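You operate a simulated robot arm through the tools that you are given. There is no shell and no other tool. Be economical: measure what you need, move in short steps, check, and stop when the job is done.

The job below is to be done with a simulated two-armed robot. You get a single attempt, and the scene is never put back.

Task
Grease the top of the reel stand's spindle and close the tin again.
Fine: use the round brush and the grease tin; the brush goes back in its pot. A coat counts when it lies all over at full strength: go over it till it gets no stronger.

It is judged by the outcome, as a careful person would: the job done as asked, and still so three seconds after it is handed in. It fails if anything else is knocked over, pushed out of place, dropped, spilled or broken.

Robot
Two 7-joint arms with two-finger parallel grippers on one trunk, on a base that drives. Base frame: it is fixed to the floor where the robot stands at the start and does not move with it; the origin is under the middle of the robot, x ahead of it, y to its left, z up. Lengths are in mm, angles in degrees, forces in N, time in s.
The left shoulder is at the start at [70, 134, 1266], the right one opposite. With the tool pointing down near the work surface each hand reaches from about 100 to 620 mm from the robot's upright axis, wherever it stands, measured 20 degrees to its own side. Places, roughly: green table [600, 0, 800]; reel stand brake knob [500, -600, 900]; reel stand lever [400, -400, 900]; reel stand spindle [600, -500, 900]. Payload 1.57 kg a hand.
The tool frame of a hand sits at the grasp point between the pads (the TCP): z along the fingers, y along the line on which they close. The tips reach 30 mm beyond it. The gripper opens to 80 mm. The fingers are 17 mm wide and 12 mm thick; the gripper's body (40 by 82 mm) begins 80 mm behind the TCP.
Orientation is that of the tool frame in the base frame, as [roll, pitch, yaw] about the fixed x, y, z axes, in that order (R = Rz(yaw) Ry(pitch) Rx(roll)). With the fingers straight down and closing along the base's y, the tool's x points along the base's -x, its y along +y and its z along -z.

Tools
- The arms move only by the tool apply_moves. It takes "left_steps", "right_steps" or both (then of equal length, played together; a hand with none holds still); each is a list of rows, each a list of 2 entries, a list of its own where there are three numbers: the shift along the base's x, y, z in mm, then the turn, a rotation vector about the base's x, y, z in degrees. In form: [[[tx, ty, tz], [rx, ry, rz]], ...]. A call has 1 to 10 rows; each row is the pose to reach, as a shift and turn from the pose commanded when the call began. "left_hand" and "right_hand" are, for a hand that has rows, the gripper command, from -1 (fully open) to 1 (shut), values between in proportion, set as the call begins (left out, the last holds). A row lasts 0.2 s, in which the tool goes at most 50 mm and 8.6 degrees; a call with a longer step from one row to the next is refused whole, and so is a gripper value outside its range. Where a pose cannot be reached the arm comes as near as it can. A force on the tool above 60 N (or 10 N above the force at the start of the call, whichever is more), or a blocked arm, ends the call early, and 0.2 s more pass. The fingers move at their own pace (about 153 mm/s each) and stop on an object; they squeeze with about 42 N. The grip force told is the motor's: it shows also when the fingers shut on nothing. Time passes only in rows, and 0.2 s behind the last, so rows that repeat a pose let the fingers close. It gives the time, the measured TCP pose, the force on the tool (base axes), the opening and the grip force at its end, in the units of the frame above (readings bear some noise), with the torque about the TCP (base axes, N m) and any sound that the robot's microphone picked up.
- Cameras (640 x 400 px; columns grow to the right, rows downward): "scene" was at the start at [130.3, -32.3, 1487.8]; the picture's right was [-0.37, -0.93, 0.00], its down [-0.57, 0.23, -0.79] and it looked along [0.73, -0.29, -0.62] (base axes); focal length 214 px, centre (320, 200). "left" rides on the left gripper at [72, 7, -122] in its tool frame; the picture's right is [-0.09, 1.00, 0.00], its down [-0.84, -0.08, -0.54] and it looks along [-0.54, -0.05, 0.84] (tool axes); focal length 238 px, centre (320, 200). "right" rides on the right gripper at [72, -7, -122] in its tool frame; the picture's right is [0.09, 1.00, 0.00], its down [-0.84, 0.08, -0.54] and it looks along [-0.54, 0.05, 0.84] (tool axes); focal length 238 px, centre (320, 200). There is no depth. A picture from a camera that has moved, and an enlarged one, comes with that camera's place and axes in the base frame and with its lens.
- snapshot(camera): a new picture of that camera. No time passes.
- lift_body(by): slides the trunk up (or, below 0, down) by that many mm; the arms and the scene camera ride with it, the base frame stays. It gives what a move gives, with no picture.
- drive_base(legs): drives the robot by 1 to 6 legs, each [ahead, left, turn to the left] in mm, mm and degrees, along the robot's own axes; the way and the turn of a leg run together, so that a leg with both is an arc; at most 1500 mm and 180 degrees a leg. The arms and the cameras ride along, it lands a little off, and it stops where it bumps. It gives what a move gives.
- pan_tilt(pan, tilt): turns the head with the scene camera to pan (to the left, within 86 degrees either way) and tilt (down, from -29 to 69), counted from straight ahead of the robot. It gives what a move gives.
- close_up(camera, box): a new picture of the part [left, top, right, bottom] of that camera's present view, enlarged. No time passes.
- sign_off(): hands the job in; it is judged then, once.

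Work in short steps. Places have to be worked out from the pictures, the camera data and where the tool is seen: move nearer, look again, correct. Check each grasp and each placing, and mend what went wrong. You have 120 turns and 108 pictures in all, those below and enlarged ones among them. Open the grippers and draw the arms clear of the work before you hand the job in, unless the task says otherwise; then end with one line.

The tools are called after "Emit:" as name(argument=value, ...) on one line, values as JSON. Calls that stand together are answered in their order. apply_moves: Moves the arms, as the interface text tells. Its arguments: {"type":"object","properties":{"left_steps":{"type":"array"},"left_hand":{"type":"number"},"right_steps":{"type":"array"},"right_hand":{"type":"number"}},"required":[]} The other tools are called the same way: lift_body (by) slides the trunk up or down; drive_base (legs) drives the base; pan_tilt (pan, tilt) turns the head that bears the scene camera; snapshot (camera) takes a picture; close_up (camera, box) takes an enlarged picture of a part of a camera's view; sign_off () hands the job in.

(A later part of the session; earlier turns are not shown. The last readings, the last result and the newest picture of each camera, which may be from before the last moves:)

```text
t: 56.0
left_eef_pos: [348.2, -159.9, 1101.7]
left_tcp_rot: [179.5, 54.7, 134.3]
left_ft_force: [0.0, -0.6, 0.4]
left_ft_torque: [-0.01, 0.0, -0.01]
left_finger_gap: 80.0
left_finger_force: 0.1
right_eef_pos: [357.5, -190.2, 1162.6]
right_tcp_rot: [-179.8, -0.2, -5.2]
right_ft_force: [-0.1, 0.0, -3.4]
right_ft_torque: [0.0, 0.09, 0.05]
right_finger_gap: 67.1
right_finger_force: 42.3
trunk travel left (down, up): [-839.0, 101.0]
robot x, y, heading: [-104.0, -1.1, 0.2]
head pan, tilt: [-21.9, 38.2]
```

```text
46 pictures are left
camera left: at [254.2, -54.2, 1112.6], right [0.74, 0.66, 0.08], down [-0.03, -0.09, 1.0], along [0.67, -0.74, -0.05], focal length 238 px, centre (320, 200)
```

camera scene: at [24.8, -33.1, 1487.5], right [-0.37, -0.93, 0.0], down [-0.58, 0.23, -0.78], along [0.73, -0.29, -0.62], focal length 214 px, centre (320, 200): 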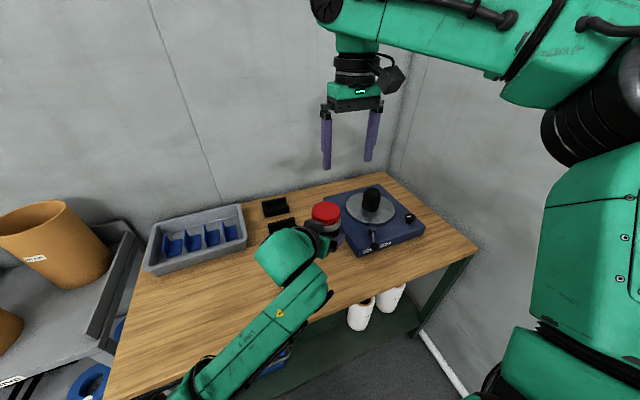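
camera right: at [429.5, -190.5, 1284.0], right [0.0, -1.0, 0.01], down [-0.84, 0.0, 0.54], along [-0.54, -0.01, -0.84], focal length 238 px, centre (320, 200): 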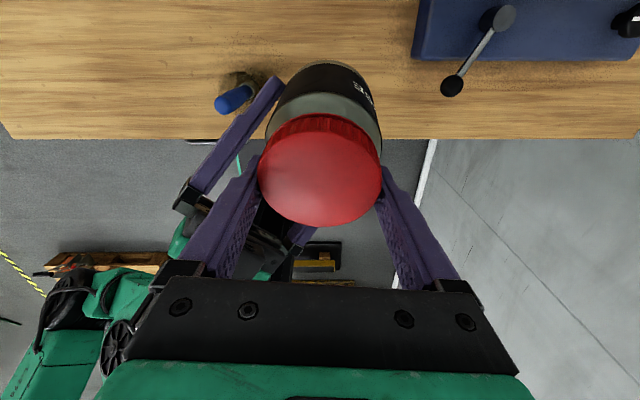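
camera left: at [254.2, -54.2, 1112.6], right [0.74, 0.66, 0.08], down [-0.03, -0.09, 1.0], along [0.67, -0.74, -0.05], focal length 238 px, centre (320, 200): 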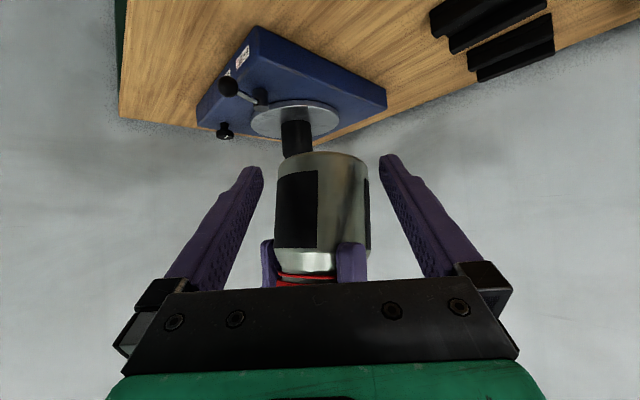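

Centred. Advance the final ~26 mm and close on the body.

Emit:
apply_moves(left_steps=[[[9, -9.5, 0], [0, 0, 0]], [[18.5, -19.5, 0], [0, 0, 0]]])

Emit:
apply_moves(left_steps=[[[0, 0, 0], [0, 0, 0]], [[0, 0, 0], [0, 0, 0]]], left_hand=1)

Emit:
apply_moves(right_steps=[[[0, 0, 0], [0, 0, 0]], [[0, 0, 0], [0, 0, 0]], [[-3, 0, 30], [0, 0, 0]], [[0, 0, 70], [0, 0, -8]], [[10, 0, 70], [0, 0, -16]], [[20, 0, 70], [0, 0, -24]], [[20, 0, 70], [0, 0, -32]], [[20, 0, 70], [0, 0, -40]]], right_hand=-1)

Emit:
snapshot(camera="right")

```text
t: 56.6
left_eef_pos: [366.9, -178.8, 1100.7]
left_tcp_rot: [179.5, 54.6, 134.4]
left_ft_force: [-0.2, -0.6, 0.4]
left_ft_torque: [-0.01, -0.03, -0.01]
left_finger_gap: 80.1
left_finger_force: 0.0
right_eef_pos: [357.4, -189.7, 1161.6]
right_tcp_rot: [-179.9, -0.1, -5.2]
right_ft_force: [-0.4, 0.0, -3.0]
right_ft_torque: [-0.01, 0.09, -0.01]
right_finger_gap: 67.1
right_finger_force: 41.9
trunk travel left (down, up): [-839.0, 101.0]
robot x, y, heading: [-107.1, 0.4, 0.0]
head pan, tilt: [-21.9, 38.2]
```

```text
t: 57.2
left_eef_pos: [368.2, -178.2, 1099.9]
left_tcp_rot: [179.5, 54.7, 134.2]
left_ft_force: [1.3, -0.9, -0.3]
left_ft_torque: [0.14, 0.1, 0.17]
left_finger_gap: 71.4
left_finger_force: 41.7
right_eef_pos: [356.6, -189.6, 1162.7]
right_tcp_rot: [-179.8, -0.2, -5.1]
right_ft_force: [-0.7, 1.7, -3.5]
right_ft_torque: [-0.02, 0.07, -0.15]
right_finger_gap: 67.3
right_finger_force: 42.0
trunk travel left (down, up): [-839.0, 101.0]
robot x, y, heading: [-105.5, 2.8, -0.1]
head pan, tilt: [-21.9, 38.2]
```

```text
t: 59.0
left_eef_pos: [365.2, -177.1, 1100.1]
left_tcp_rot: [179.5, 54.8, 134.3]
left_ft_force: [0.2, -0.4, 0.0]
left_ft_torque: [0.06, 0.03, -0.04]
left_finger_gap: 71.1
left_finger_force: 41.8
right_eef_pos: [377.2, -189.2, 1231.9]
right_tcp_rot: [180.0, -0.1, -45.3]
right_ft_force: [-0.4, 0.1, 0.0]
right_ft_torque: [-0.02, -0.01, 0.0]
right_finger_gap: 80.1
right_finger_force: 0.0
trunk travel left (down, up): [-839.0, 101.0]
robot x, y, heading: [-106.6, -1.8, 0.2]
head pan, tilt: [-21.9, 38.2]
```

```text
45 pictures are left
camera right: at [432.9, -236.3, 1353.3], right [-0.64, -0.77, 0.0], down [-0.65, 0.54, 0.54], along [-0.41, 0.35, -0.84], focal length 238 px, centre (320, 200)
```

right: 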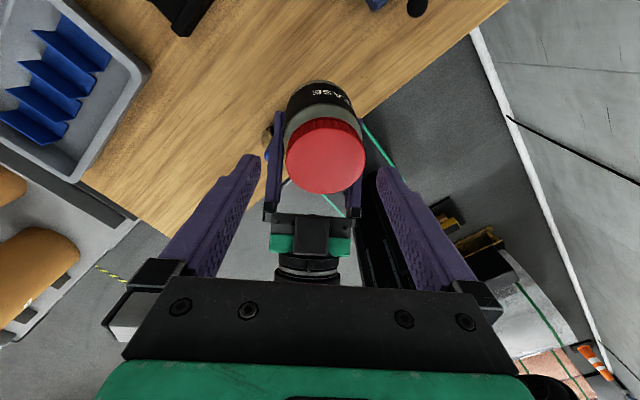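

Lid centre is at about (374.7, -191.5), top z≈1170. Turn the right back to about -93° and place it over the lid, higher this time (TCP z≈1187), then check.

Emit:
apply_moves(right_steps=[[[-2.5, -2, 0], [0, 0, -8]], [[-2.5, -2, 0], [0, 0, -16]], [[-2.5, -2, 0], [0, 0, -24]], [[-2.5, -2, 0], [0, 0, -32]], [[-2.5, -2, 0], [0, 0, -40]], [[-2.5, -2, 0], [0, 0, -48]], [[-2.5, -2, -20], [0, 0, -48]]])

Emit:
snapshot(camera="right")

```text
t: 60.6
left_eef_pos: [368.2, -177.9, 1099.9]
left_tcp_rot: [179.5, 54.6, 134.3]
left_ft_force: [-0.8, -0.7, -0.2]
left_ft_torque: [0.06, 0.02, 0.0]
left_finger_gap: 71.3
left_finger_force: 41.6
right_eef_pos: [374.9, -191.9, 1213.7]
right_tcp_rot: [-179.9, -0.3, -93.2]
right_ft_force: [0.3, 0.6, -0.2]
right_ft_torque: [-0.01, -0.03, 0.03]
right_finger_gap: 80.2
right_finger_force: 0.0
trunk travel left (down, up): [-839.0, 101.0]
robot x, y, heading: [-109.4, 1.2, 0.3]
head pan, tilt: [-21.9, 38.2]
```

```text
44 pictures are left
camera right: at [377.6, -263.4, 1333.8], right [-1.0, -0.03, 0.0], down [-0.03, 0.84, 0.54], along [-0.02, 0.54, -0.84], focal length 238 px, centre (320, 200)
```

right: 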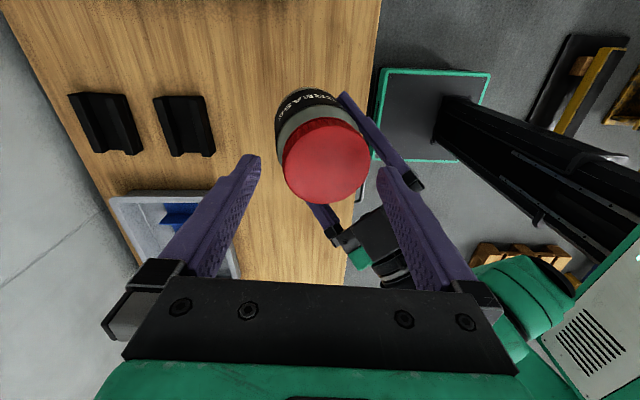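

Shift (-3.5, -0.5), descend 27 mm, then close on the lid only.

Emit:
apply_moves(right_steps=[[[-3.5, -0.5, -8], [0, 0, 0]], [[-3.5, -0.5, -27], [0, 0, 0]]])

Emit:
apply_moves(right_steps=[[[0, 0, 0], [0, 0, 0]], [[0, 0, 0], [0, 0, 0]]], right_hand=1)

Emit:
close_up(camera="right", box=[220, 50, 420, 250])

```text
t: 61.2
left_eef_pos: [368.2, -177.2, 1100.0]
left_tcp_rot: [179.6, 54.6, 134.3]
left_ft_force: [0.9, -0.6, 0.3]
left_ft_torque: [0.03, 0.03, 0.0]
left_finger_gap: 71.1
left_finger_force: 41.6
right_eef_pos: [370.6, -191.7, 1186.0]
right_tcp_rot: [-179.9, -0.2, -93.2]
right_ft_force: [-0.7, 0.1, 0.5]
right_ft_torque: [0.01, 0.0, -0.05]
right_finger_gap: 80.0
right_finger_force: 0.0
trunk travel left (down, up): [-839.0, 101.0]
robot x, y, heading: [-108.8, -2.9, -0.0]
head pan, tilt: [-21.9, 38.2]
```

```text
t: 61.8
left_eef_pos: [366.8, -177.5, 1100.7]
left_tcp_rot: [179.4, 54.7, 134.2]
left_ft_force: [-9.1, 3.8, 0.6]
left_ft_torque: [-0.04, 0.15, -0.27]
left_finger_gap: 71.1
left_finger_force: 41.8
right_eef_pos: [371.9, -191.2, 1185.2]
right_tcp_rot: [-179.8, -0.2, -93.2]
right_ft_force: [10.3, -3.9, -3.3]
right_ft_torque: [-0.21, -0.97, 0.14]
right_finger_gap: 66.1
right_finger_force: 41.9
trunk travel left (down, up): [-839.0, 101.0]
robot x, y, heading: [-111.1, 0.9, -0.2]
head pan, tilt: [-21.9, 38.2]
```

```text
2.00 times, centred on (320, 150) of right
camera zoom: at [374.4, -264.1, 1307.2], right [-1.0, -0.04, 0.0], down [-0.03, 0.84, 0.54], along [-0.02, 0.54, -0.84], focal length 477 px, centre (320, 300)
```

zoom: 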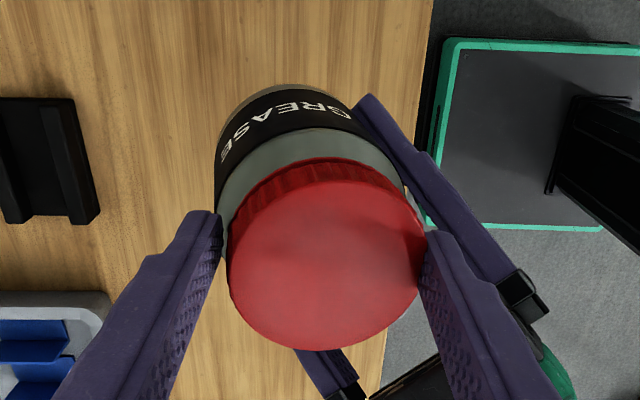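

Lid gripped at 66 mm (lid only). Relax 1 mm and turn anticlockwise 24°.

Emit:
apply_moves(right_steps=[[[1, -0.4, 0], [0, 0, 0]], [[1, -0.4, 0], [0, 0, 8]], [[1, -0.4, 0], [0, 0, 16]], [[1, -0.4, 0], [0, 0, 24]]])

Emit:
close_up(camera="right", box=[220, 50, 420, 250])

```text
t: 62.8
left_eef_pos: [367.4, -175.9, 1098.1]
left_tcp_rot: [179.3, 54.4, 134.4]
left_ft_force: [-15.9, 13.4, -7.9]
left_ft_torque: [-0.02, -0.05, 0.58]
left_finger_gap: 70.8
left_finger_force: 42.1
right_eef_pos: [373.1, -192.3, 1185.6]
right_tcp_rot: [-179.7, -0.5, -69.1]
right_ft_force: [15.3, -12.9, 7.2]
right_ft_torque: [-0.92, -1.2, -0.71]
right_finger_gap: 61.8
right_finger_force: 41.7
trunk travel left (down, up): [-839.0, 101.0]
robot x, y, heading: [-111.1, 1.0, 0.1]
head pan, tilt: [-21.9, 38.2]
```

```text
2.00 times, centred on (320, 150) of right
camera zoom: at [404.7, -257.2, 1308.2], right [-0.9, -0.44, 0.0], down [-0.38, 0.76, 0.53], along [-0.23, 0.48, -0.84], focal length 477 px, centre (320, 300)
```

zoom: 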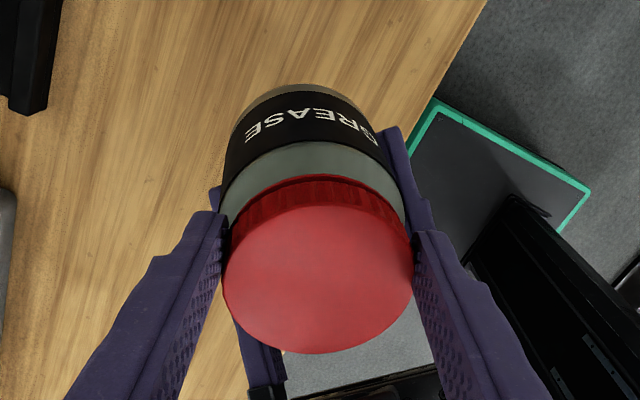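

Progress: the text now moves relative to the lid while the body stays – it's unscrewing (torque 0.7). The hand is ~6 mm off-centre, so I open, recentre and regrip.

Emit:
apply_moves(right_steps=[[[0, 0, 0], [0, 0, 0]], [[-2.2, 5, 0], [0, 0, 0]], [[-2.2, 5, 0], [0, 0, 0]]], right_hand=-1)

Emit:
close_up(camera="right", box=[220, 50, 420, 250])

```text
t: 63.6
left_eef_pos: [367.4, -176.9, 1098.5]
left_tcp_rot: [179.5, 54.7, 134.3]
left_ft_force: [-0.6, -0.7, 0.0]
left_ft_torque: [0.05, 0.01, 0.0]
left_finger_gap: 70.3
left_finger_force: 41.4
right_eef_pos: [370.7, -187.3, 1184.7]
right_tcp_rot: [-180.0, -0.2, -69.3]
right_ft_force: [0.0, 0.6, 0.0]
right_ft_torque: [0.0, 0.0, 0.02]
right_finger_gap: 80.1
right_finger_force: 0.1
trunk travel left (down, up): [-839.0, 101.0]
robot x, y, heading: [-108.8, 2.5, 0.1]
head pan, tilt: [-21.9, 38.2]
```

```text
2.00 times, centred on (320, 150) of right
camera zoom: at [401.7, -251.3, 1305.9], right [-0.9, -0.44, 0.0], down [-0.37, 0.76, 0.54], along [-0.24, 0.48, -0.84], focal length 477 px, centre (320, 300)
```

zoom: 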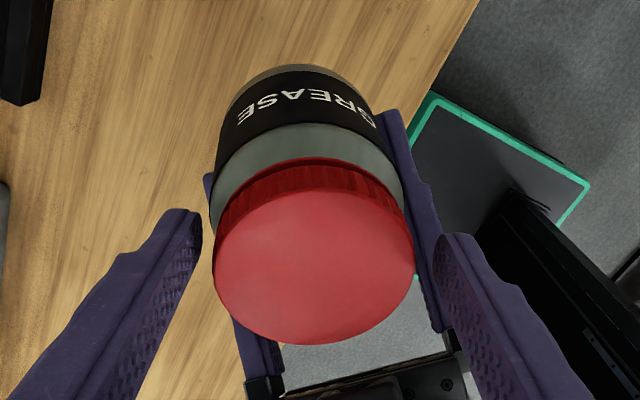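

Shift (+1, +2.5) and regrip, then turn 40°.

Emit:
apply_moves(right_steps=[[[1, 2.5, 0], [0, 0, 0]], [[1, 2.5, 0], [0, 0, 0]]])

Emit:
apply_moves(right_steps=[[[0, 0, 0], [0, 0, 0]], [[0, 0, 0], [0, 0, 0]], [[0, 0, 0], [0, 0, 8]], [[0, 0, 0], [0, 0, 16]], [[0, 0, 0], [0, 0, 24]], [[0, 0, 0], [0, 0, 32]]], right_hand=1)

Emit:
close_up(camera="right", box=[220, 50, 420, 250])

```text
t: 64.2
left_eef_pos: [366.5, -176.1, 1099.4]
left_tcp_rot: [179.5, 54.8, 134.3]
left_ft_force: [-0.2, 0.9, 0.7]
left_ft_torque: [0.02, 0.06, -0.01]
left_finger_gap: 70.3
left_finger_force: 42.0
right_eef_pos: [370.7, -183.3, 1185.2]
right_tcp_rot: [-179.8, -0.2, -69.2]
right_ft_force: [0.0, -0.4, 0.7]
right_ft_torque: [0.01, 0.04, 0.01]
right_finger_gap: 79.9
right_finger_force: 0.1
trunk travel left (down, up): [-839.0, 101.0]
robot x, y, heading: [-106.0, -1.0, 0.1]
head pan, tilt: [-21.9, 38.2]
```

```text
t: 65.6
left_eef_pos: [367.1, -176.7, 1099.3]
left_tcp_rot: [179.4, 54.6, 134.1]
left_ft_force: [-12.5, 9.2, -8.6]
left_ft_torque: [0.88, -1.32, 0.29]
left_finger_gap: 70.6
left_finger_force: 41.8
right_eef_pos: [371.4, -184.0, 1184.8]
right_tcp_rot: [-179.9, -0.3, -37.2]
right_ft_force: [13.0, -8.8, 8.3]
right_ft_torque: [-1.49, 0.36, -0.31]
right_finger_gap: 61.5
right_finger_force: 42.5
trunk travel left (down, up): [-839.0, 101.0]
robot x, y, heading: [-108.8, -2.2, 0.0]
head pan, tilt: [-21.9, 38.2]
```

```text
2.00 times, centred on (320, 150) of right
camera zoom: at [433.1, -222.8, 1306.8], right [-0.53, -0.85, 0.0], down [-0.72, 0.44, 0.54], along [-0.46, 0.28, -0.84], focal length 477 px, centre (320, 300)
```

zoom: 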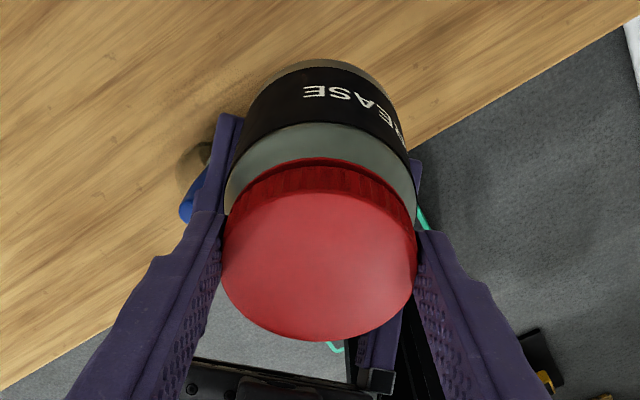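

Turning freely now (torque 0.3), lid pushing up. Continue with a slight rise.

Emit:
apply_moves(right_steps=[[[0, 0, 0.5], [0, 0, 8]], [[0, 0, 1], [0, 0, 16]], [[0, 0, 1], [0, 0, 24]], [[0, 0, 1.5], [0, 0, 32]], [[0, 0, 1.5], [0, 0, 40]], [[0, 0, 2], [0, 0, 48]], [[0, 0, 2], [0, 0, 56]], [[0, 0, 2], [0, 0, 64]]])

Emit:
close_up(camera="right", box=[220, 50, 420, 250])

```text
t: 67.4
left_eef_pos: [367.3, -174.5, 1098.2]
left_tcp_rot: [179.4, 54.5, 134.6]
left_ft_force: [9.5, 27.3, -0.2]
left_ft_torque: [-0.28, 0.43, 1.55]
left_finger_gap: 68.9
left_finger_force: 41.7
right_eef_pos: [370.7, -185.7, 1188.0]
right_tcp_rot: [179.8, 0.1, 26.7]
right_ft_force: [-9.8, -27.7, 0.8]
right_ft_torque: [-2.1, 0.5, -1.39]
right_finger_gap: 64.1
right_finger_force: 42.3
trunk travel left (down, up): [-839.0, 101.0]
robot x, y, heading: [-110.0, -1.0, -0.2]
head pan, tilt: [-21.9, 38.2]
```

```text
2.00 times, centred on (320, 150) of right
camera zoom: at [432.8, -148.0, 1308.0], right [0.53, -0.85, 0.0], down [-0.71, -0.44, 0.54], along [-0.46, -0.29, -0.84], focal length 477 px, centre (320, 300)
```

zoom: 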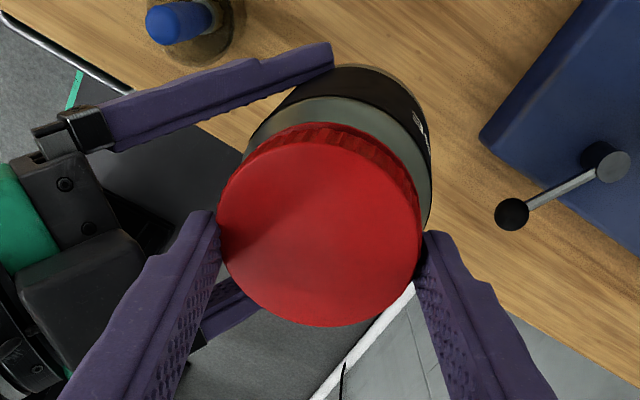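

Side load built up again (tin off my rotation axis by ~10 mm). Open, turn back to -40° while raised, and look to recentre.

Emit:
apply_moves(right_steps=[[[0, 0, 0], [0, 0, 0]], [[2, 0, 0], [0, 0, 0]], [[4, 2, 20], [0, 0, -8]], [[4, 2, 25], [0, 0, -16]], [[4, 2, 25], [0, 0, -24]], [[4, 2, 25], [0, 0, -32]], [[4, 2, 25], [0, 0, -40]], [[4, 2, 25], [0, 0, -48]], [[4, 2, 25], [0, 0, -56]], [[4, 2, 25], [0, 0, -64]]], right_hand=-1)

Emit:
snapshot(camera="right")

Emit:
close_up(camera="left", box=[220, 120, 420, 320])

```text
t: 69.6
left_eef_pos: [367.0, -176.6, 1099.6]
left_tcp_rot: [179.5, 54.7, 134.3]
left_ft_force: [-0.4, -0.3, -0.3]
left_ft_torque: [0.05, 0.05, 0.0]
left_finger_gap: 68.7
left_finger_force: 42.5
right_eef_pos: [375.2, -182.6, 1212.2]
right_tcp_rot: [-180.0, -0.2, -37.4]
right_ft_force: [0.7, -0.6, -0.2]
right_ft_torque: [0.0, -0.02, 0.0]
right_finger_gap: 79.8
right_finger_force: 0.0
trunk travel left (down, up): [-839.0, 101.0]
robot x, y, heading: [-111.4, 0.7, -0.1]
head pan, tilt: [-21.9, 38.2]
```

```text
38 pictures are left
camera right: at [436.1, -220.9, 1333.6], right [-0.53, -0.85, 0.0], down [-0.71, 0.45, 0.54], along [-0.46, 0.29, -0.84], focal length 238 px, centre (320, 200)
```

right: 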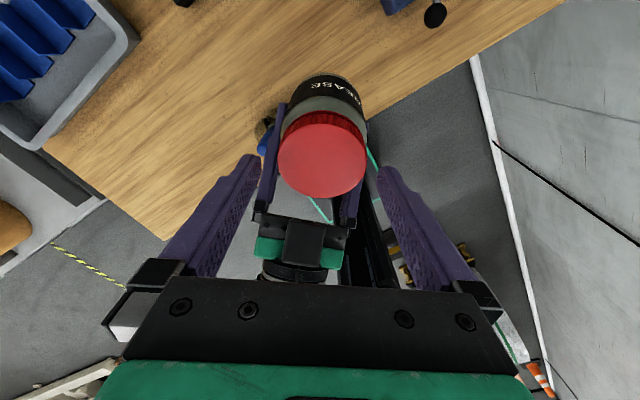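

```text
2.00 times, centred on (320, 220) of left
camera zoom: at [272.2, -71.6, 1111.7], right [0.74, 0.66, 0.08], down [-0.03, -0.09, 1.0], along [0.67, -0.74, -0.05], focal length 477 px, centre (320, 160)
```

zoom: 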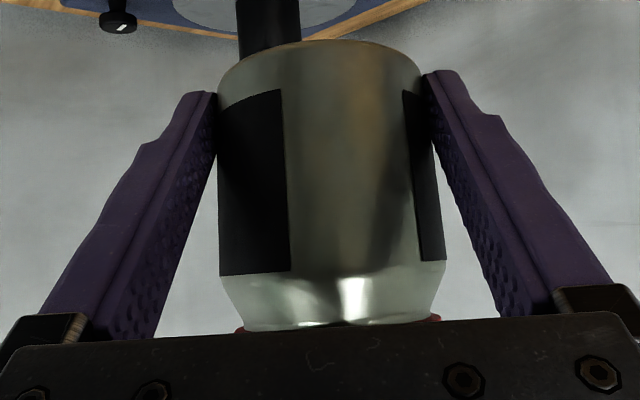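

Lid is at about (382, -189). Recentre (+6.8, -7), descend to TCP z≈1187, regrip and turn 40°.

Emit:
apply_moves(right_steps=[[[6.8, -7, 0], [0, 0, 0]], [[6.8, -7, -25], [0, 0, 0]], [[6.8, -7, -25], [0, 0, 0]]])

Emit:
apply_moves(right_steps=[[[0, 0, 0], [0, 0, 0]], [[0, 0, 0], [0, 0, 0]], [[0, 0, 0], [0, 0, 8]], [[0, 0, 0], [0, 0, 16]], [[0, 0, 0.5], [0, 0, 24]], [[0, 0, 1], [0, 0, 32]]], right_hand=1)

Emit:
close_up(camera="right", box=[220, 50, 420, 250])

```text
t: 70.4
left_eef_pos: [366.3, -175.5, 1100.5]
left_tcp_rot: [179.5, 54.7, 134.3]
left_ft_force: [0.4, -0.8, -0.4]
left_ft_torque: [0.06, 0.07, 0.0]
left_finger_gap: 68.8
left_finger_force: 42.5
right_eef_pos: [382.0, -188.1, 1188.2]
right_tcp_rot: [-179.9, -0.2, -37.2]
right_ft_force: [-0.5, 0.0, 0.2]
right_ft_torque: [-0.01, 0.01, 0.0]
right_finger_gap: 79.8
right_finger_force: 0.0
trunk travel left (down, up): [-839.0, 101.0]
robot x, y, heading: [-106.3, -3.3, 0.0]
head pan, tilt: [-21.9, 38.2]
```

```text
t: 71.8
left_eef_pos: [366.9, -177.0, 1101.3]
left_tcp_rot: [179.4, 54.9, 134.3]
left_ft_force: [8.3, -5.2, 5.1]
left_ft_torque: [1.6, -0.39, 1.03]
left_finger_gap: 69.6
left_finger_force: 41.7
right_eef_pos: [382.1, -189.5, 1186.7]
right_tcp_rot: [180.0, 0.0, -5.0]
right_ft_force: [-8.2, 5.6, -10.0]
right_ft_torque: [-1.17, 0.92, -0.99]
right_finger_gap: 62.5
right_finger_force: 42.3
trunk travel left (down, up): [-839.0, 101.0]
robot x, y, heading: [-107.6, -3.0, 0.2]
head pan, tilt: [-21.9, 38.2]
```

```text
2.00 times, centred on (320, 150) of right
camera zoom: at [454.3, -189.7, 1308.2], right [0.0, -1.0, 0.0], down [-0.84, 0.0, 0.54], along [-0.54, 0.0, -0.84], focal length 477 px, centre (320, 300)
```

zoom: 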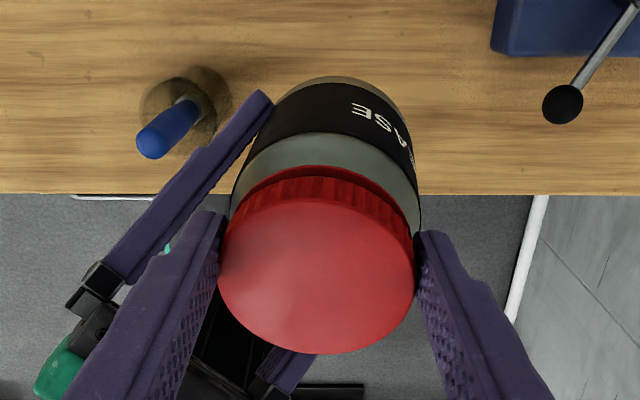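

Well centred this time. Continue another 32°.

Emit:
apply_moves(right_steps=[[[0, 0, 0], [0, 0, 8]], [[0, 0, 0], [0, 0, 16]], [[0, 0, 0], [0, 0, 24]], [[0, 0, 0], [0, 0, 32]]])

Emit:
close_up(camera="left", box=[220, 120, 420, 320])

```text
t: 72.8
left_eef_pos: [368.0, -175.9, 1101.5]
left_tcp_rot: [179.5, 54.6, 134.5]
left_ft_force: [0.9, 7.1, 10.4]
left_ft_torque: [0.7, 0.09, 0.84]
left_finger_gap: 69.6
left_finger_force: 42.2
right_eef_pos: [381.9, -189.8, 1189.5]
right_tcp_rot: [-179.9, -0.2, 26.8]
right_ft_force: [-1.1, -7.4, -15.4]
right_ft_torque: [-1.47, -0.14, -0.7]
right_finger_gap: 61.6
right_finger_force: 42.7
trunk travel left (down, up): [-839.0, 101.0]
robot x, y, heading: [-109.5, -4.0, -0.0]
head pan, tilt: [-21.9, 38.2]
```

```text
2.00 times, centred on (320, 220) of left
camera zoom: at [272.2, -71.6, 1112.0], right [0.74, 0.66, 0.08], down [-0.03, -0.09, 1.0], along [0.67, -0.74, -0.04], focal length 477 px, centre (320, 160)
```

zoom: 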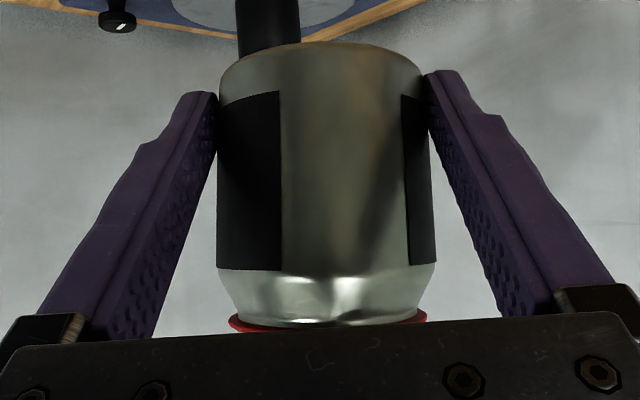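

Body hardly moved while the lid turned 64° – working well. Next stroke: open, turn back 88° in place, regrip and turn again.

Emit:
apply_moves(right_steps=[[[0, 0, 0], [0, 0, 0]], [[0, 0, 0], [0, 0, 0]], [[0, 0, 0], [0, 0, -8]], [[0, 0, 0], [0, 0, -16]], [[0, 0, 0], [0, 0, -24]], [[0, 0, 0], [0, 0, -32]], [[0, 0, 0], [0, 0, -40]], [[0, 0, 0], [0, 0, -48]], [[0, 0, 0], [0, 0, -56]], [[0, 0, 0], [0, 0, -64]]], right_hand=-1)

Emit:
close_up(camera="right", box=[220, 50, 420, 250])

```text
t: 75.0
left_eef_pos: [367.0, -176.3, 1100.7]
left_tcp_rot: [179.5, 54.7, 134.4]
left_ft_force: [0.4, 0.8, -0.4]
left_ft_torque: [0.07, 0.03, 0.0]
left_finger_gap: 69.0
left_finger_force: 42.4
right_eef_pos: [381.4, -189.6, 1188.7]
right_tcp_rot: [-179.9, -0.2, -37.4]
right_ft_force: [-0.1, -0.3, -0.2]
right_ft_torque: [0.01, -0.04, -0.02]
right_finger_gap: 80.0
right_finger_force: 0.0
trunk travel left (down, up): [-839.0, 101.0]
robot x, y, heading: [-106.5, 2.2, -0.1]
head pan, tilt: [-21.9, 38.2]
```

```text
2.00 times, centred on (320, 150) of right
camera zoom: at [442.8, -228.0, 1309.6], right [-0.53, -0.85, 0.0], down [-0.71, 0.45, 0.54], along [-0.46, 0.29, -0.84], focal length 477 px, centre (320, 300)
```

zoom: 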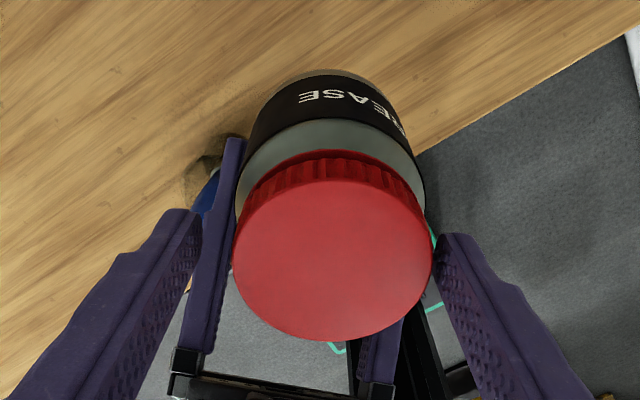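

Shift (-2, -3.5) to centre, grip and turn 64°.

Emit:
apply_moves(right_steps=[[[-2, -3.5, 0], [0, 0, 0]]])

Emit:
apply_moves(right_steps=[[[0, 0, 0], [0, 0, 0]], [[0, 0, 0], [0, 0, 0]], [[0, 0, 0], [0, 0, 8]], [[0, 0, 0], [0, 0, 16]], [[0, 0, 0], [0, 0, 24]], [[0, 0, 0], [0, 0, 32]], [[0, 0, 0.5], [0, 0, 40]], [[0, 0, 0.5], [0, 0, 48]], [[0, 0, 1], [0, 0, 56]], [[0, 0, 1], [0, 0, 64]]], right_hand=1)

Emit:
apply_moves(right_steps=[[[0, 0, 2], [0, 0, 0]], [[0, 0, 4], [0, 0, 0]]])

Emit:
close_up(camera="right", box=[220, 50, 420, 250])

```text
t: 75.4
left_eef_pos: [367.1, -176.8, 1100.7]
left_tcp_rot: [179.4, 54.6, 134.3]
left_ft_force: [-0.7, -0.1, -0.6]
left_ft_torque: [0.05, 0.05, -0.02]
left_finger_gap: 69.1
left_finger_force: 42.3
right_eef_pos: [378.3, -193.3, 1188.1]
right_tcp_rot: [-179.9, -0.2, -37.3]
right_ft_force: [-0.7, 1.0, -0.6]
right_ft_torque: [-0.05, -0.01, 0.01]
right_finger_gap: 80.1
right_finger_force: 0.0
trunk travel left (down, up): [-839.0, 101.0]
robot x, y, heading: [-105.8, 2.6, -0.1]
head pan, tilt: [-21.9, 38.2]
```

```text
t: 77.6
left_eef_pos: [366.4, -178.0, 1100.9]
left_tcp_rot: [179.5, 54.6, 134.3]
left_ft_force: [-1.9, -10.1, 0.0]
left_ft_torque: [0.73, -0.11, 0.05]
left_finger_gap: 68.9
left_finger_force: 42.5
right_eef_pos: [380.5, -192.1, 1190.9]
right_tcp_rot: [-179.8, -0.3, 27.1]
right_ft_force: [2.2, 8.8, -0.1]
right_ft_torque: [0.21, -0.08, -0.21]
right_finger_gap: 61.8
right_finger_force: 42.1
trunk travel left (down, up): [-839.0, 101.0]
robot x, y, heading: [-108.5, 3.2, -0.2]
head pan, tilt: [-21.9, 38.2]
```

```text
t: 78.2
left_eef_pos: [365.6, -177.2, 1100.9]
left_tcp_rot: [179.5, 55.0, 134.0]
left_ft_force: [-5.3, -15.0, 5.9]
left_ft_torque: [1.23, -0.39, -0.12]
left_finger_gap: 68.9
left_finger_force: 41.5
right_eef_pos: [378.8, -191.8, 1192.1]
right_tcp_rot: [-179.8, -0.1, 26.9]
right_ft_force: [5.4, 15.5, -10.2]
right_ft_torque: [0.04, -0.08, -0.09]
right_finger_gap: 61.7
right_finger_force: 42.1
trunk travel left (down, up): [-839.0, 101.0]
robot x, y, heading: [-106.6, -0.3, -0.2]
head pan, tilt: [-21.9, 38.2]
```

```text
2.00 times, centred on (320, 150) of right
camera zoom: at [440.8, -155.5, 1313.7], right [0.53, -0.85, 0.0], down [-0.71, -0.45, 0.54], along [-0.46, -0.28, -0.84], focal length 477 px, centre (320, 300)
```

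zoom: 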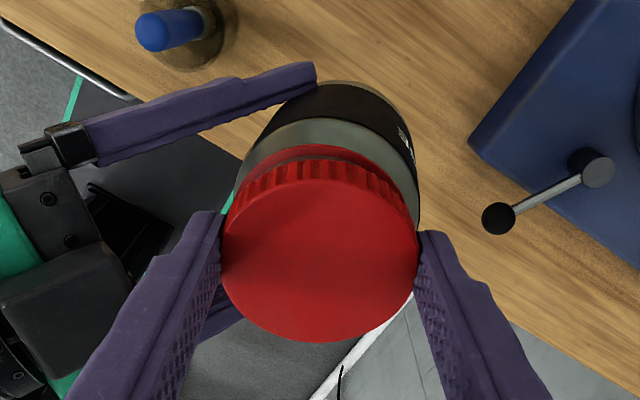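

Torque has dropped to ~0.1 and the gap under the lid has widened; it seems nearly free. Relax the side load and lift.

Emit:
apply_moves(right_steps=[[[0.5, 1.5, 0], [0, 0, 4]], [[0.5, 1.5, 2], [0, 0, 8]], [[0.5, 1.5, 5], [0, 0, 12]]])

Emit:
close_up(camera="scene", box=[240, 140, 400, 240])

```text
t: 79.0
left_eef_pos: [368.7, -176.0, 1099.7]
left_tcp_rot: [179.4, 54.5, 134.5]
left_ft_force: [0.0, -0.3, -0.5]
left_ft_torque: [0.07, 0.06, 0.0]
left_finger_gap: 68.9
left_finger_force: 42.1
right_eef_pos: [380.1, -192.5, 1198.1]
right_tcp_rot: [-180.0, -0.2, 38.7]
right_ft_force: [0.1, -0.4, -0.3]
right_ft_torque: [0.0, -0.01, -0.02]
right_finger_gap: 61.7
right_finger_force: 42.1
trunk travel left (down, up): [-839.0, 101.0]
robot x, y, heading: [-109.2, -0.9, 0.0]
head pan, tilt: [-21.9, 38.2]
```

```text
4.00 times, centred on (320, 190) of scene
camera zoom: at [22.4, -33.0, 1487.7], right [-0.37, -0.93, 0.0], down [-0.57, 0.23, -0.79], along [0.73, -0.29, -0.62], focal length 858 px, centre (320, 240)
```

zoom: 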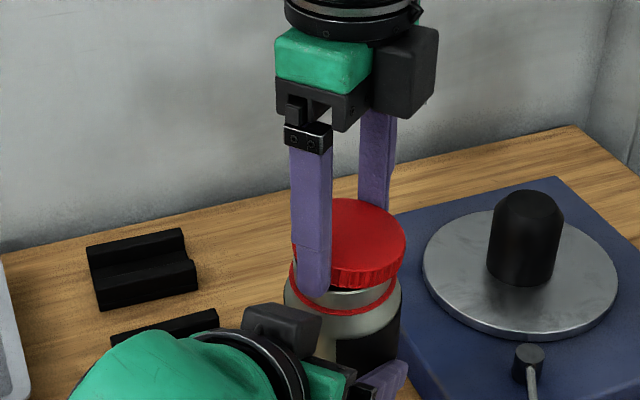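

The lid is off and free. Raise it straight up first, then swing the open tin (kept level in the left hand) out to the left.

Emit:
apply_moves(right_steps=[[[0, 0, 20], [0, 0, 0]], [[0, 0, 50], [0, 0, 0]], [[0, 0, 80], [0, 0, 0]], [[0, 0, 80], [0, 0, -8]], [[0, 0, 80], [0, 0, -16]], [[0, 0, 80], [0, 0, -24]], [[0, 0, 80], [0, 0, -32]], [[0, 0, 80], [0, 0, -40]], [[0, 0, 80], [0, 0, -48]], [[0, 0, 80], [0, 0, -56]]], left_steps=[[[0, 0, 0], [0, 0, 0]], [[0, 0, 0], [0, 0, 0]], [[0, 0, 0], [0, 0, 0]], [[0, 15, 0], [0, 0, 0]], [[0, 40, 0], [0, 0, 0]], [[0, 75, 0], [0, 0, 0]], [[0, 110, 0], [0, 0, 0]], [[-5, 145, 0], [0, 0, 0]], [[-10, 180, 0], [0, 0, 0]], [[-15, 200, 0], [0, 0, 0]]])

Emit:
snapshot(camera="scene")

Emit:
snapshot(camera="right")

```text
t: 81.2
left_eef_pos: [351.5, 23.2, 1100.7]
left_tcp_rot: [179.5, 54.7, 134.3]
left_ft_force: [0.4, 0.0, 0.3]
left_ft_torque: [0.02, 0.04, -0.02]
left_finger_gap: 68.8
left_finger_force: 42.0
right_eef_pos: [379.7, -190.7, 1278.7]
right_tcp_rot: [-179.9, -0.1, -17.4]
right_ft_force: [0.3, -0.5, -0.7]
right_ft_torque: [0.04, 0.0, 0.0]
right_finger_gap: 61.8
right_finger_force: 42.1
trunk travel left (down, up): [-839.0, 101.0]
robot x, y, heading: [-111.7, 0.6, -0.1]
head pan, tilt: [-21.9, 38.2]
```

```text
31 pictures are left
camera scene: at [22.0, -31.5, 1487.8], right [-0.37, -0.93, 0.0], down [-0.57, 0.23, -0.79], along [0.73, -0.29, -0.62], focal length 214 px, centre (320, 200)
```

scene: 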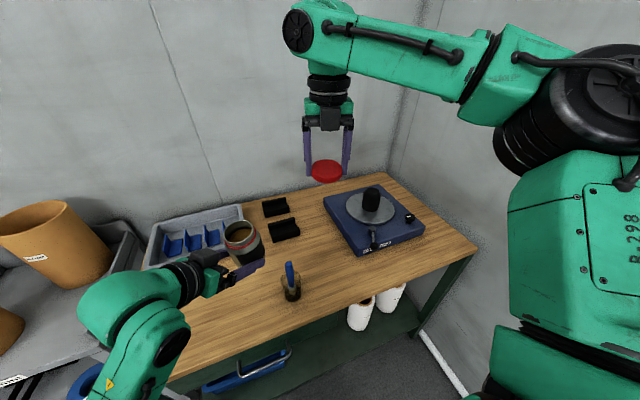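

```text
30 pictures are left
camera right: at [450.5, -206.0, 1400.1], right [-0.21, -0.98, 0.0], down [-0.82, 0.18, 0.54], along [-0.53, 0.11, -0.84], focal length 238 px, centre (320, 200)
```

right: 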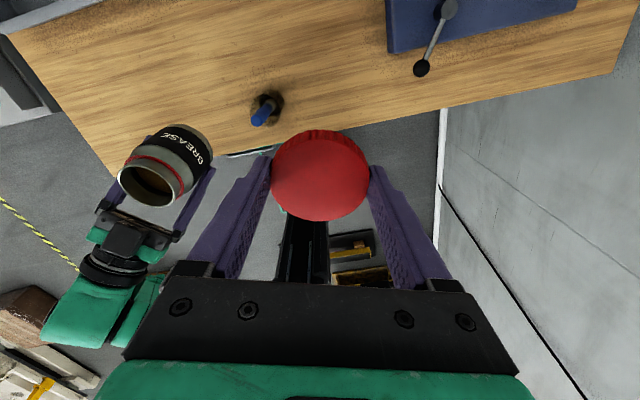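

The tin is open with grease inside; lid is in the right hand. I place the lid on clear table at about (410, -220): descend to just above first.

Emit:
apply_moves(right_steps=[[[5, -5, -40], [0, 0, 0]], [[10, -10, -82], [0, 0, 0]], [[15, -15, -124], [0, 0, 0]], [[20, -20, -166], [0, 0, 0]], [[25, -25, -208], [0, 0, 0]], [[30, -29, -250], [0, 0, 0]], [[30, -29, -295], [0, 0, 0]], [[30, -29, -335], [0, 0, 0]], [[30, -29, -365], [0, 0, 0]], [[30, -29, -380], [0, 0, 0]]])

Emit:
close_up(camera="scene", box=[230, 180, 470, 330])

```text
t: 83.4
left_eef_pos: [352.4, 23.1, 1101.2]
left_tcp_rot: [179.6, 54.7, 134.3]
left_ft_force: [0.4, -1.0, 0.2]
left_ft_torque: [0.04, 0.05, -0.02]
left_finger_gap: 68.7
left_finger_force: 42.2
right_eef_pos: [379.8, -234.0, 927.7]
right_tcp_rot: [-179.9, -0.2, -17.3]
right_ft_force: [-0.7, -0.8, 0.0]
right_ft_torque: [0.02, 0.01, -0.01]
right_finger_gap: 61.8
right_finger_force: 42.1
right hand out of reach, approached as far as the arm can: row 8, 9, 10
trunk travel left (down, up): [-839.0, 101.0]
robot x, y, heading: [-106.2, 1.7, 0.1]
head pan, tilt: [-21.9, 38.2]
```

```text
2.67 times, centred on (350, 255) of scene
camera zoom: at [22.9, -32.1, 1487.7], right [-0.37, -0.93, 0.0], down [-0.57, 0.23, -0.79], along [0.73, -0.29, -0.62], focal length 572 px, centre (240, 53)
```

zoom: 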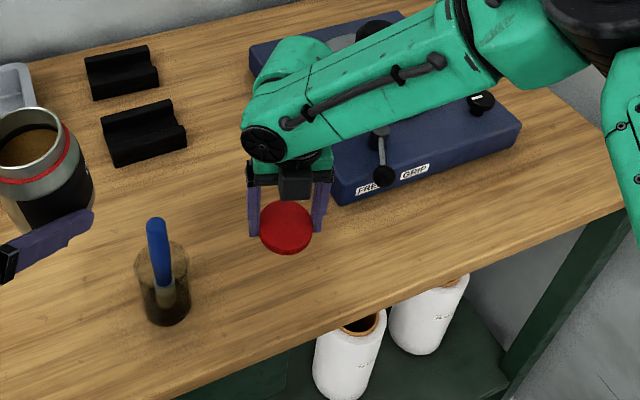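

The arm can't go lower here, so I lower the trunk a little (40 mm) to bring the lid near the table.

Emit:
lift_body(by=-38)

Emit:
close_up(camera="scene", box=[270, 210, 430, 310])

```text
t: 84.2
left_eef_pos: [351.7, 22.5, 1063.1]
left_tcp_rot: [179.5, 54.7, 134.4]
left_ft_force: [-1.1, 0.9, -0.7]
left_ft_torque: [0.1, 0.03, -0.03]
left_finger_gap: 68.7
left_finger_force: 42.1
right_eef_pos: [380.3, -233.4, 890.7]
right_tcp_rot: [-179.9, -0.2, -17.2]
right_ft_force: [-0.8, -0.5, -0.4]
right_ft_torque: [0.0, -0.03, -0.03]
right_finger_gap: 61.6
right_finger_force: 41.7
trunk travel left (down, up): [-801.0, 139.0]
robot x, y, heading: [-110.2, 1.6, -0.2]
head pan, tilt: [-21.9, 38.2]
```

```text
4.00 times, centred on (350, 260) of scene
camera zoom: at [21.9, -32.4, 1449.7], right [-0.37, -0.93, 0.0], down [-0.57, 0.23, -0.79], along [0.73, -0.29, -0.62], focal length 858 px, centre (200, -40)
```

zoom: 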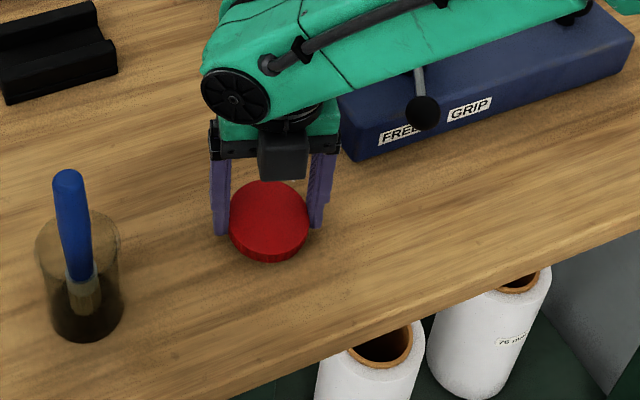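

Close. Lower in small steps watching the vertical force.

Emit:
lift_body(by=-5)

Emit:
lift_body(by=-3)

```text
t: 84.8
left_eef_pos: [352.2, 21.8, 1058.9]
left_tcp_rot: [179.4, 54.8, 134.3]
left_ft_force: [-0.6, 0.2, 0.0]
left_ft_torque: [0.08, 0.06, -0.01]
left_finger_gap: 68.7
left_finger_force: 42.0
right_eef_pos: [379.8, -233.4, 885.0]
right_tcp_rot: [-179.9, -0.2, -17.2]
right_ft_force: [-0.1, -0.5, -0.5]
right_ft_torque: [-0.01, -0.02, 0.04]
right_finger_gap: 61.8
right_finger_force: 42.6
trunk travel left (down, up): [-796.0, 144.0]
robot x, y, heading: [-107.2, 2.5, -0.2]
head pan, tilt: [-21.9, 38.2]
```

```text
t: 85.3
left_eef_pos: [352.9, 23.0, 1055.1]
left_tcp_rot: [179.5, 54.7, 134.3]
left_ft_force: [0.2, -0.1, -0.4]
left_ft_torque: [0.07, 0.07, 0.01]
left_finger_gap: 68.5
left_finger_force: 42.0
right_eef_pos: [378.4, -233.2, 882.9]
right_tcp_rot: [-179.9, -0.2, -17.2]
right_ft_force: [0.1, -0.6, 0.5]
right_ft_torque: [-0.02, 0.0, 0.02]
right_finger_gap: 61.9
right_finger_force: 42.8
trunk travel left (down, up): [-793.0, 147.0]
robot x, y, heading: [-106.7, 1.7, -0.1]
head pan, tilt: [-21.9, 38.2]
```

Emit:
lift_body(by=-3)

Emit:
lift_body(by=-2)

```text
t: 85.8
left_eef_pos: [351.1, 23.7, 1053.4]
left_tcp_rot: [179.5, 54.6, 134.2]
left_ft_force: [1.0, 0.2, -0.3]
left_ft_torque: [0.08, 0.09, 0.03]
left_finger_gap: 68.7
left_finger_force: 42.0
right_eef_pos: [379.9, -234.0, 879.2]
right_tcp_rot: [-179.9, -0.2, -17.1]
right_ft_force: [-0.8, -0.7, 4.0]
right_ft_torque: [-0.15, 0.14, 0.03]
right_finger_gap: 62.0
right_finger_force: 41.9
trunk travel left (down, up): [-790.0, 150.0]
robot x, y, heading: [-111.1, -0.9, -0.2]
head pan, tilt: [-21.9, 38.2]
```

```text
t: 86.3
left_eef_pos: [349.8, 22.0, 1051.5]
left_tcp_rot: [179.4, 54.8, 134.2]
left_ft_force: [-0.4, -0.8, 0.7]
left_ft_torque: [0.07, 0.08, 0.03]
left_finger_gap: 68.4
left_finger_force: 42.2
right_eef_pos: [379.3, -233.2, 880.0]
right_tcp_rot: [-179.8, -0.6, -17.2]
right_ft_force: [1.4, -3.3, 19.8]
right_ft_torque: [-0.75, 0.32, 0.05]
right_finger_gap: 61.6
right_finger_force: 42.0
trunk travel left (down, up): [-788.0, 152.0]
robot x, y, heading: [-114.2, 0.1, -0.2]
head pan, tilt: [-21.9, 38.2]
```

The lid is on the table (contact at TCP z≈880, at (380, -233)). Open, and raise the trunk straight back up.

Emit:
apply_moves(right_steps=[[[0, 0, 0], [0, 0, 0]], [[0, 0, 0], [0, 0, 0]]], right_hand=-1)

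Emit:
lift_body(by=51)

Emit:
apply_moves(right_steps=[[[0, 0, 40], [0, 0, 0]], [[0, 0, 80], [0, 0, 0]], [[0, 10, 120], [0, 0, 0]], [[0, 20, 160], [0, 0, 0]], [[0, 20, 190], [0, 0, 0]]])

Emit:
drive_base(legs=[[0, 90, 0]])

Emit:
snapshot(camera="right")

```text
t: 86.9
left_eef_pos: [351.3, 25.4, 1051.2]
left_tcp_rot: [179.6, 54.9, 134.4]
left_ft_force: [-0.5, -0.5, 0.6]
left_ft_torque: [0.1, 0.07, -0.02]
left_finger_gap: 68.4
left_finger_force: 42.7
right_eef_pos: [379.3, -229.3, 879.3]
right_tcp_rot: [-179.9, -0.5, -17.0]
right_ft_force: [8.9, 9.3, 22.1]
right_ft_torque: [-0.51, 0.17, 0.28]
right_finger_gap: 69.9
right_finger_force: 0.1
trunk travel left (down, up): [-788.0, 152.0]
robot x, y, heading: [-111.4, -1.5, -0.2]
head pan, tilt: [-21.9, 38.2]
```

```text
t: 87.8
left_eef_pos: [351.6, 20.3, 1101.0]
left_tcp_rot: [179.4, 54.6, 134.3]
left_ft_force: [-0.4, -0.7, 0.5]
left_ft_torque: [0.09, 0.05, -0.01]
left_finger_gap: 68.5
left_finger_force: 41.7
right_eef_pos: [378.7, -234.4, 927.7]
right_tcp_rot: [180.0, -0.2, -17.2]
right_ft_force: [-0.2, 0.4, 0.3]
right_ft_torque: [0.04, 0.01, -0.01]
right_finger_gap: 80.1
right_finger_force: 0.0
trunk travel left (down, up): [-839.0, 101.0]
robot x, y, heading: [-111.1, -1.7, -0.0]
head pan, tilt: [-21.9, 38.2]
```

```text
t: 89.0
left_eef_pos: [351.4, 21.7, 1102.4]
left_tcp_rot: [179.5, 54.7, 134.3]
left_ft_force: [0.0, 0.0, 0.0]
left_ft_torque: [0.04, 0.05, 0.01]
left_finger_gap: 68.5
left_finger_force: 42.1
right_eef_pos: [376.0, -213.3, 1119.5]
right_tcp_rot: [-179.9, -0.2, -17.2]
right_ft_force: [0.2, 0.0, 0.7]
right_ft_torque: [0.0, 0.04, 0.01]
right_finger_gap: 80.0
right_finger_force: 0.0
trunk travel left (down, up): [-839.0, 101.0]
robot x, y, heading: [-109.2, 2.0, -0.3]
head pan, tilt: [-21.9, 38.2]
```

```text
t: 90.2
left_eef_pos: [351.5, 110.1, 1101.6]
left_tcp_rot: [179.3, 54.6, 134.2]
left_ft_force: [0.0, -0.5, 0.6]
left_ft_torque: [0.08, 0.07, 0.01]
left_finger_gap: 68.5
left_finger_force: 42.2
right_eef_pos: [378.7, -126.1, 1117.6]
right_tcp_rot: [-179.7, -0.1, -17.2]
right_ft_force: [0.3, -0.4, 0.1]
right_ft_torque: [0.03, 0.0, -0.01]
right_finger_gap: 79.9
right_finger_force: 0.0
trunk travel left (down, up): [-839.0, 101.0]
robot x, y, heading: [-111.4, 93.5, -0.2]
head pan, tilt: [-21.9, 38.2]
```

```text
27 pictures are left
camera right: at [448.8, -141.6, 1239.0], right [-0.21, -0.98, 0.0], down [-0.82, 0.17, 0.54], along [-0.53, 0.12, -0.84], focal length 238 px, centre (320, 200)
```

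right: 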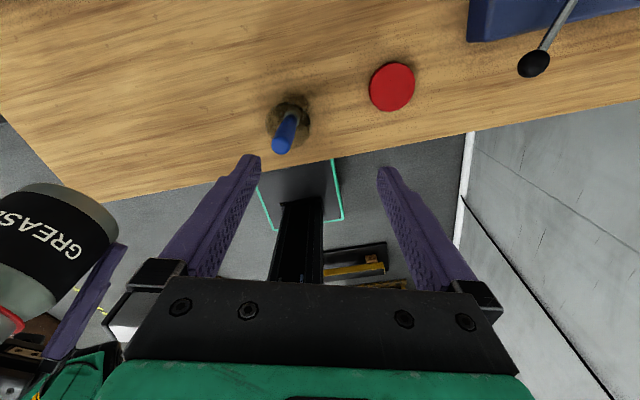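

Brush tip reads (371.5, -82), consistent with before. Bring the right hand down around the handle top.

Emit:
apply_moves(right_steps=[[[-2, 15, 0], [0, 0, 0]], [[-4, 30, 0], [0, 0, 0]], [[-6.5, 44.5, -20], [0, 0, 0]], [[-6.5, 44.5, -60], [0, 0, 0]], [[-6.5, 44.5, -100], [0, 0, 0]], [[-6.5, 44.5, -115], [0, 0, 0]]])

Emit:
snapshot(camera="right")

```text
t: 91.5
left_eef_pos: [352.1, 114.5, 1100.9]
left_tcp_rot: [179.6, 54.8, 134.5]
left_ft_force: [0.0, -0.3, 0.3]
left_ft_torque: [0.03, 0.05, -0.02]
left_finger_gap: 68.4
left_finger_force: 41.8
right_eef_pos: [369.0, -76.4, 1002.8]
right_tcp_rot: [-179.9, -0.1, -17.2]
right_ft_force: [0.7, -0.1, 0.1]
right_ft_torque: [0.0, 0.01, 0.01]
right_finger_gap: 79.9
right_finger_force: 0.1
trunk travel left (down, up): [-839.0, 101.0]
robot x, y, heading: [-108.5, 89.9, 0.0]
head pan, tilt: [-21.9, 38.2]
```

```text
26 pictures are left
camera right: at [440.6, -91.9, 1123.9], right [-0.21, -0.98, 0.0], down [-0.82, 0.17, 0.54], along [-0.53, 0.11, -0.84], focal length 238 px, centre (320, 200)
```

right: 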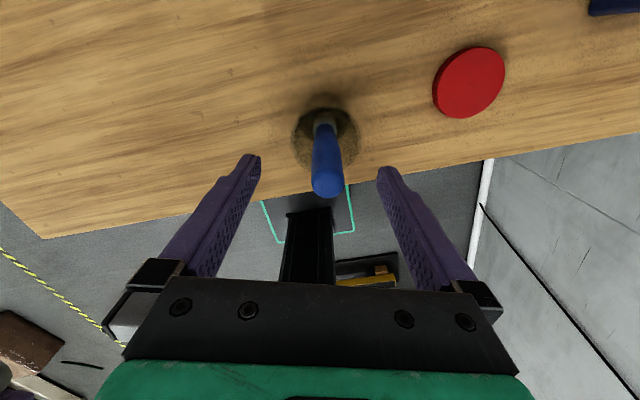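

Handle is within the fingers. Shift -4.5 in y, descend 22 mm and close on it.

Emit:
apply_moves(right_steps=[[[-1, -4.5, 0], [0, 0, 0]], [[-1, -4.5, -22], [0, 0, 0]]])

Emit:
apply_moves(right_steps=[[[0, 0, 0], [0, 0, 0]], [[0, 0, 0], [0, 0, 0]], [[0, 0, 0], [0, 0, 0]]], right_hand=1)

Emit:
apply_moves(right_steps=[[[0, 0, 20], [0, 0, 0]], [[0, 0, 55], [0, 0, 0]], [[0, 0, 95], [0, 0, 0]], [[0, 0, 140], [0, 0, 0]], [[0, 0, 185], [0, 0, 0]]])

Emit:
snapshot(camera="scene")

```text
t: 92.2
left_eef_pos: [352.9, 113.8, 1101.0]
left_tcp_rot: [179.5, 54.7, 134.5]
left_ft_force: [0.2, -1.1, 0.4]
left_ft_torque: [0.08, 0.07, 0.01]
left_finger_gap: 68.5
left_finger_force: 42.4
right_eef_pos: [370.2, -80.2, 981.8]
right_tcp_rot: [-179.9, -0.2, -17.1]
right_ft_force: [0.0, -0.2, 0.6]
right_ft_torque: [-0.03, 0.03, -0.03]
right_finger_gap: 80.1
right_finger_force: 0.0
trunk travel left (down, up): [-839.0, 101.0]
robot x, y, heading: [-105.7, 91.7, 0.1]
head pan, tilt: [-21.9, 38.2]
```

```text
t: 93.0
left_eef_pos: [351.7, 112.7, 1099.7]
left_tcp_rot: [179.5, 54.7, 134.4]
left_ft_force: [0.9, 0.2, 0.3]
left_ft_torque: [0.06, 0.05, -0.02]
left_finger_gap: 68.6
left_finger_force: 41.9
right_eef_pos: [369.3, -81.0, 982.6]
right_tcp_rot: [-180.0, -0.2, -17.1]
right_ft_force: [0.8, -0.4, -0.3]
right_ft_torque: [0.03, 0.0, -0.01]
right_finger_gap: 20.3
right_finger_force: 34.8
trunk travel left (down, up): [-839.0, 101.0]
robot x, y, heading: [-106.8, 89.3, 0.1]
head pan, tilt: [-21.9, 38.2]
```

```text
t: 94.2
left_eef_pos: [350.7, 113.8, 1101.0]
left_tcp_rot: [179.4, 54.7, 134.3]
left_ft_force: [-0.2, 0.3, -0.2]
left_ft_torque: [0.07, 0.05, 0.0]
left_finger_gap: 68.7
left_finger_force: 42.3
right_eef_pos: [369.1, -82.9, 1166.6]
right_tcp_rot: [-179.9, -0.2, -17.2]
right_ft_force: [-0.3, 0.8, -0.4]
right_ft_torque: [-0.02, -0.03, -0.02]
right_finger_gap: 20.2
right_finger_force: 34.4
trunk travel left (down, up): [-839.0, 101.0]
robot x, y, heading: [-109.0, 92.0, -0.0]
head pan, tilt: [-21.9, 38.2]
```

```text
25 pictures are left
camera scene: at [21.5, 59.4, 1487.8], right [-0.37, -0.93, 0.0], down [-0.57, 0.23, -0.79], along [0.73, -0.29, -0.62], focal length 214 px, centre (320, 200)
```

scene: 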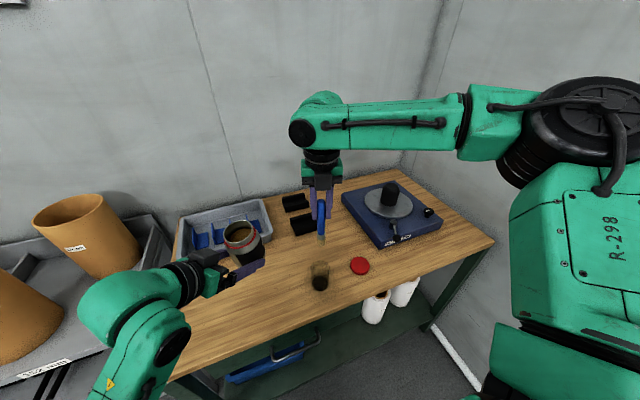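

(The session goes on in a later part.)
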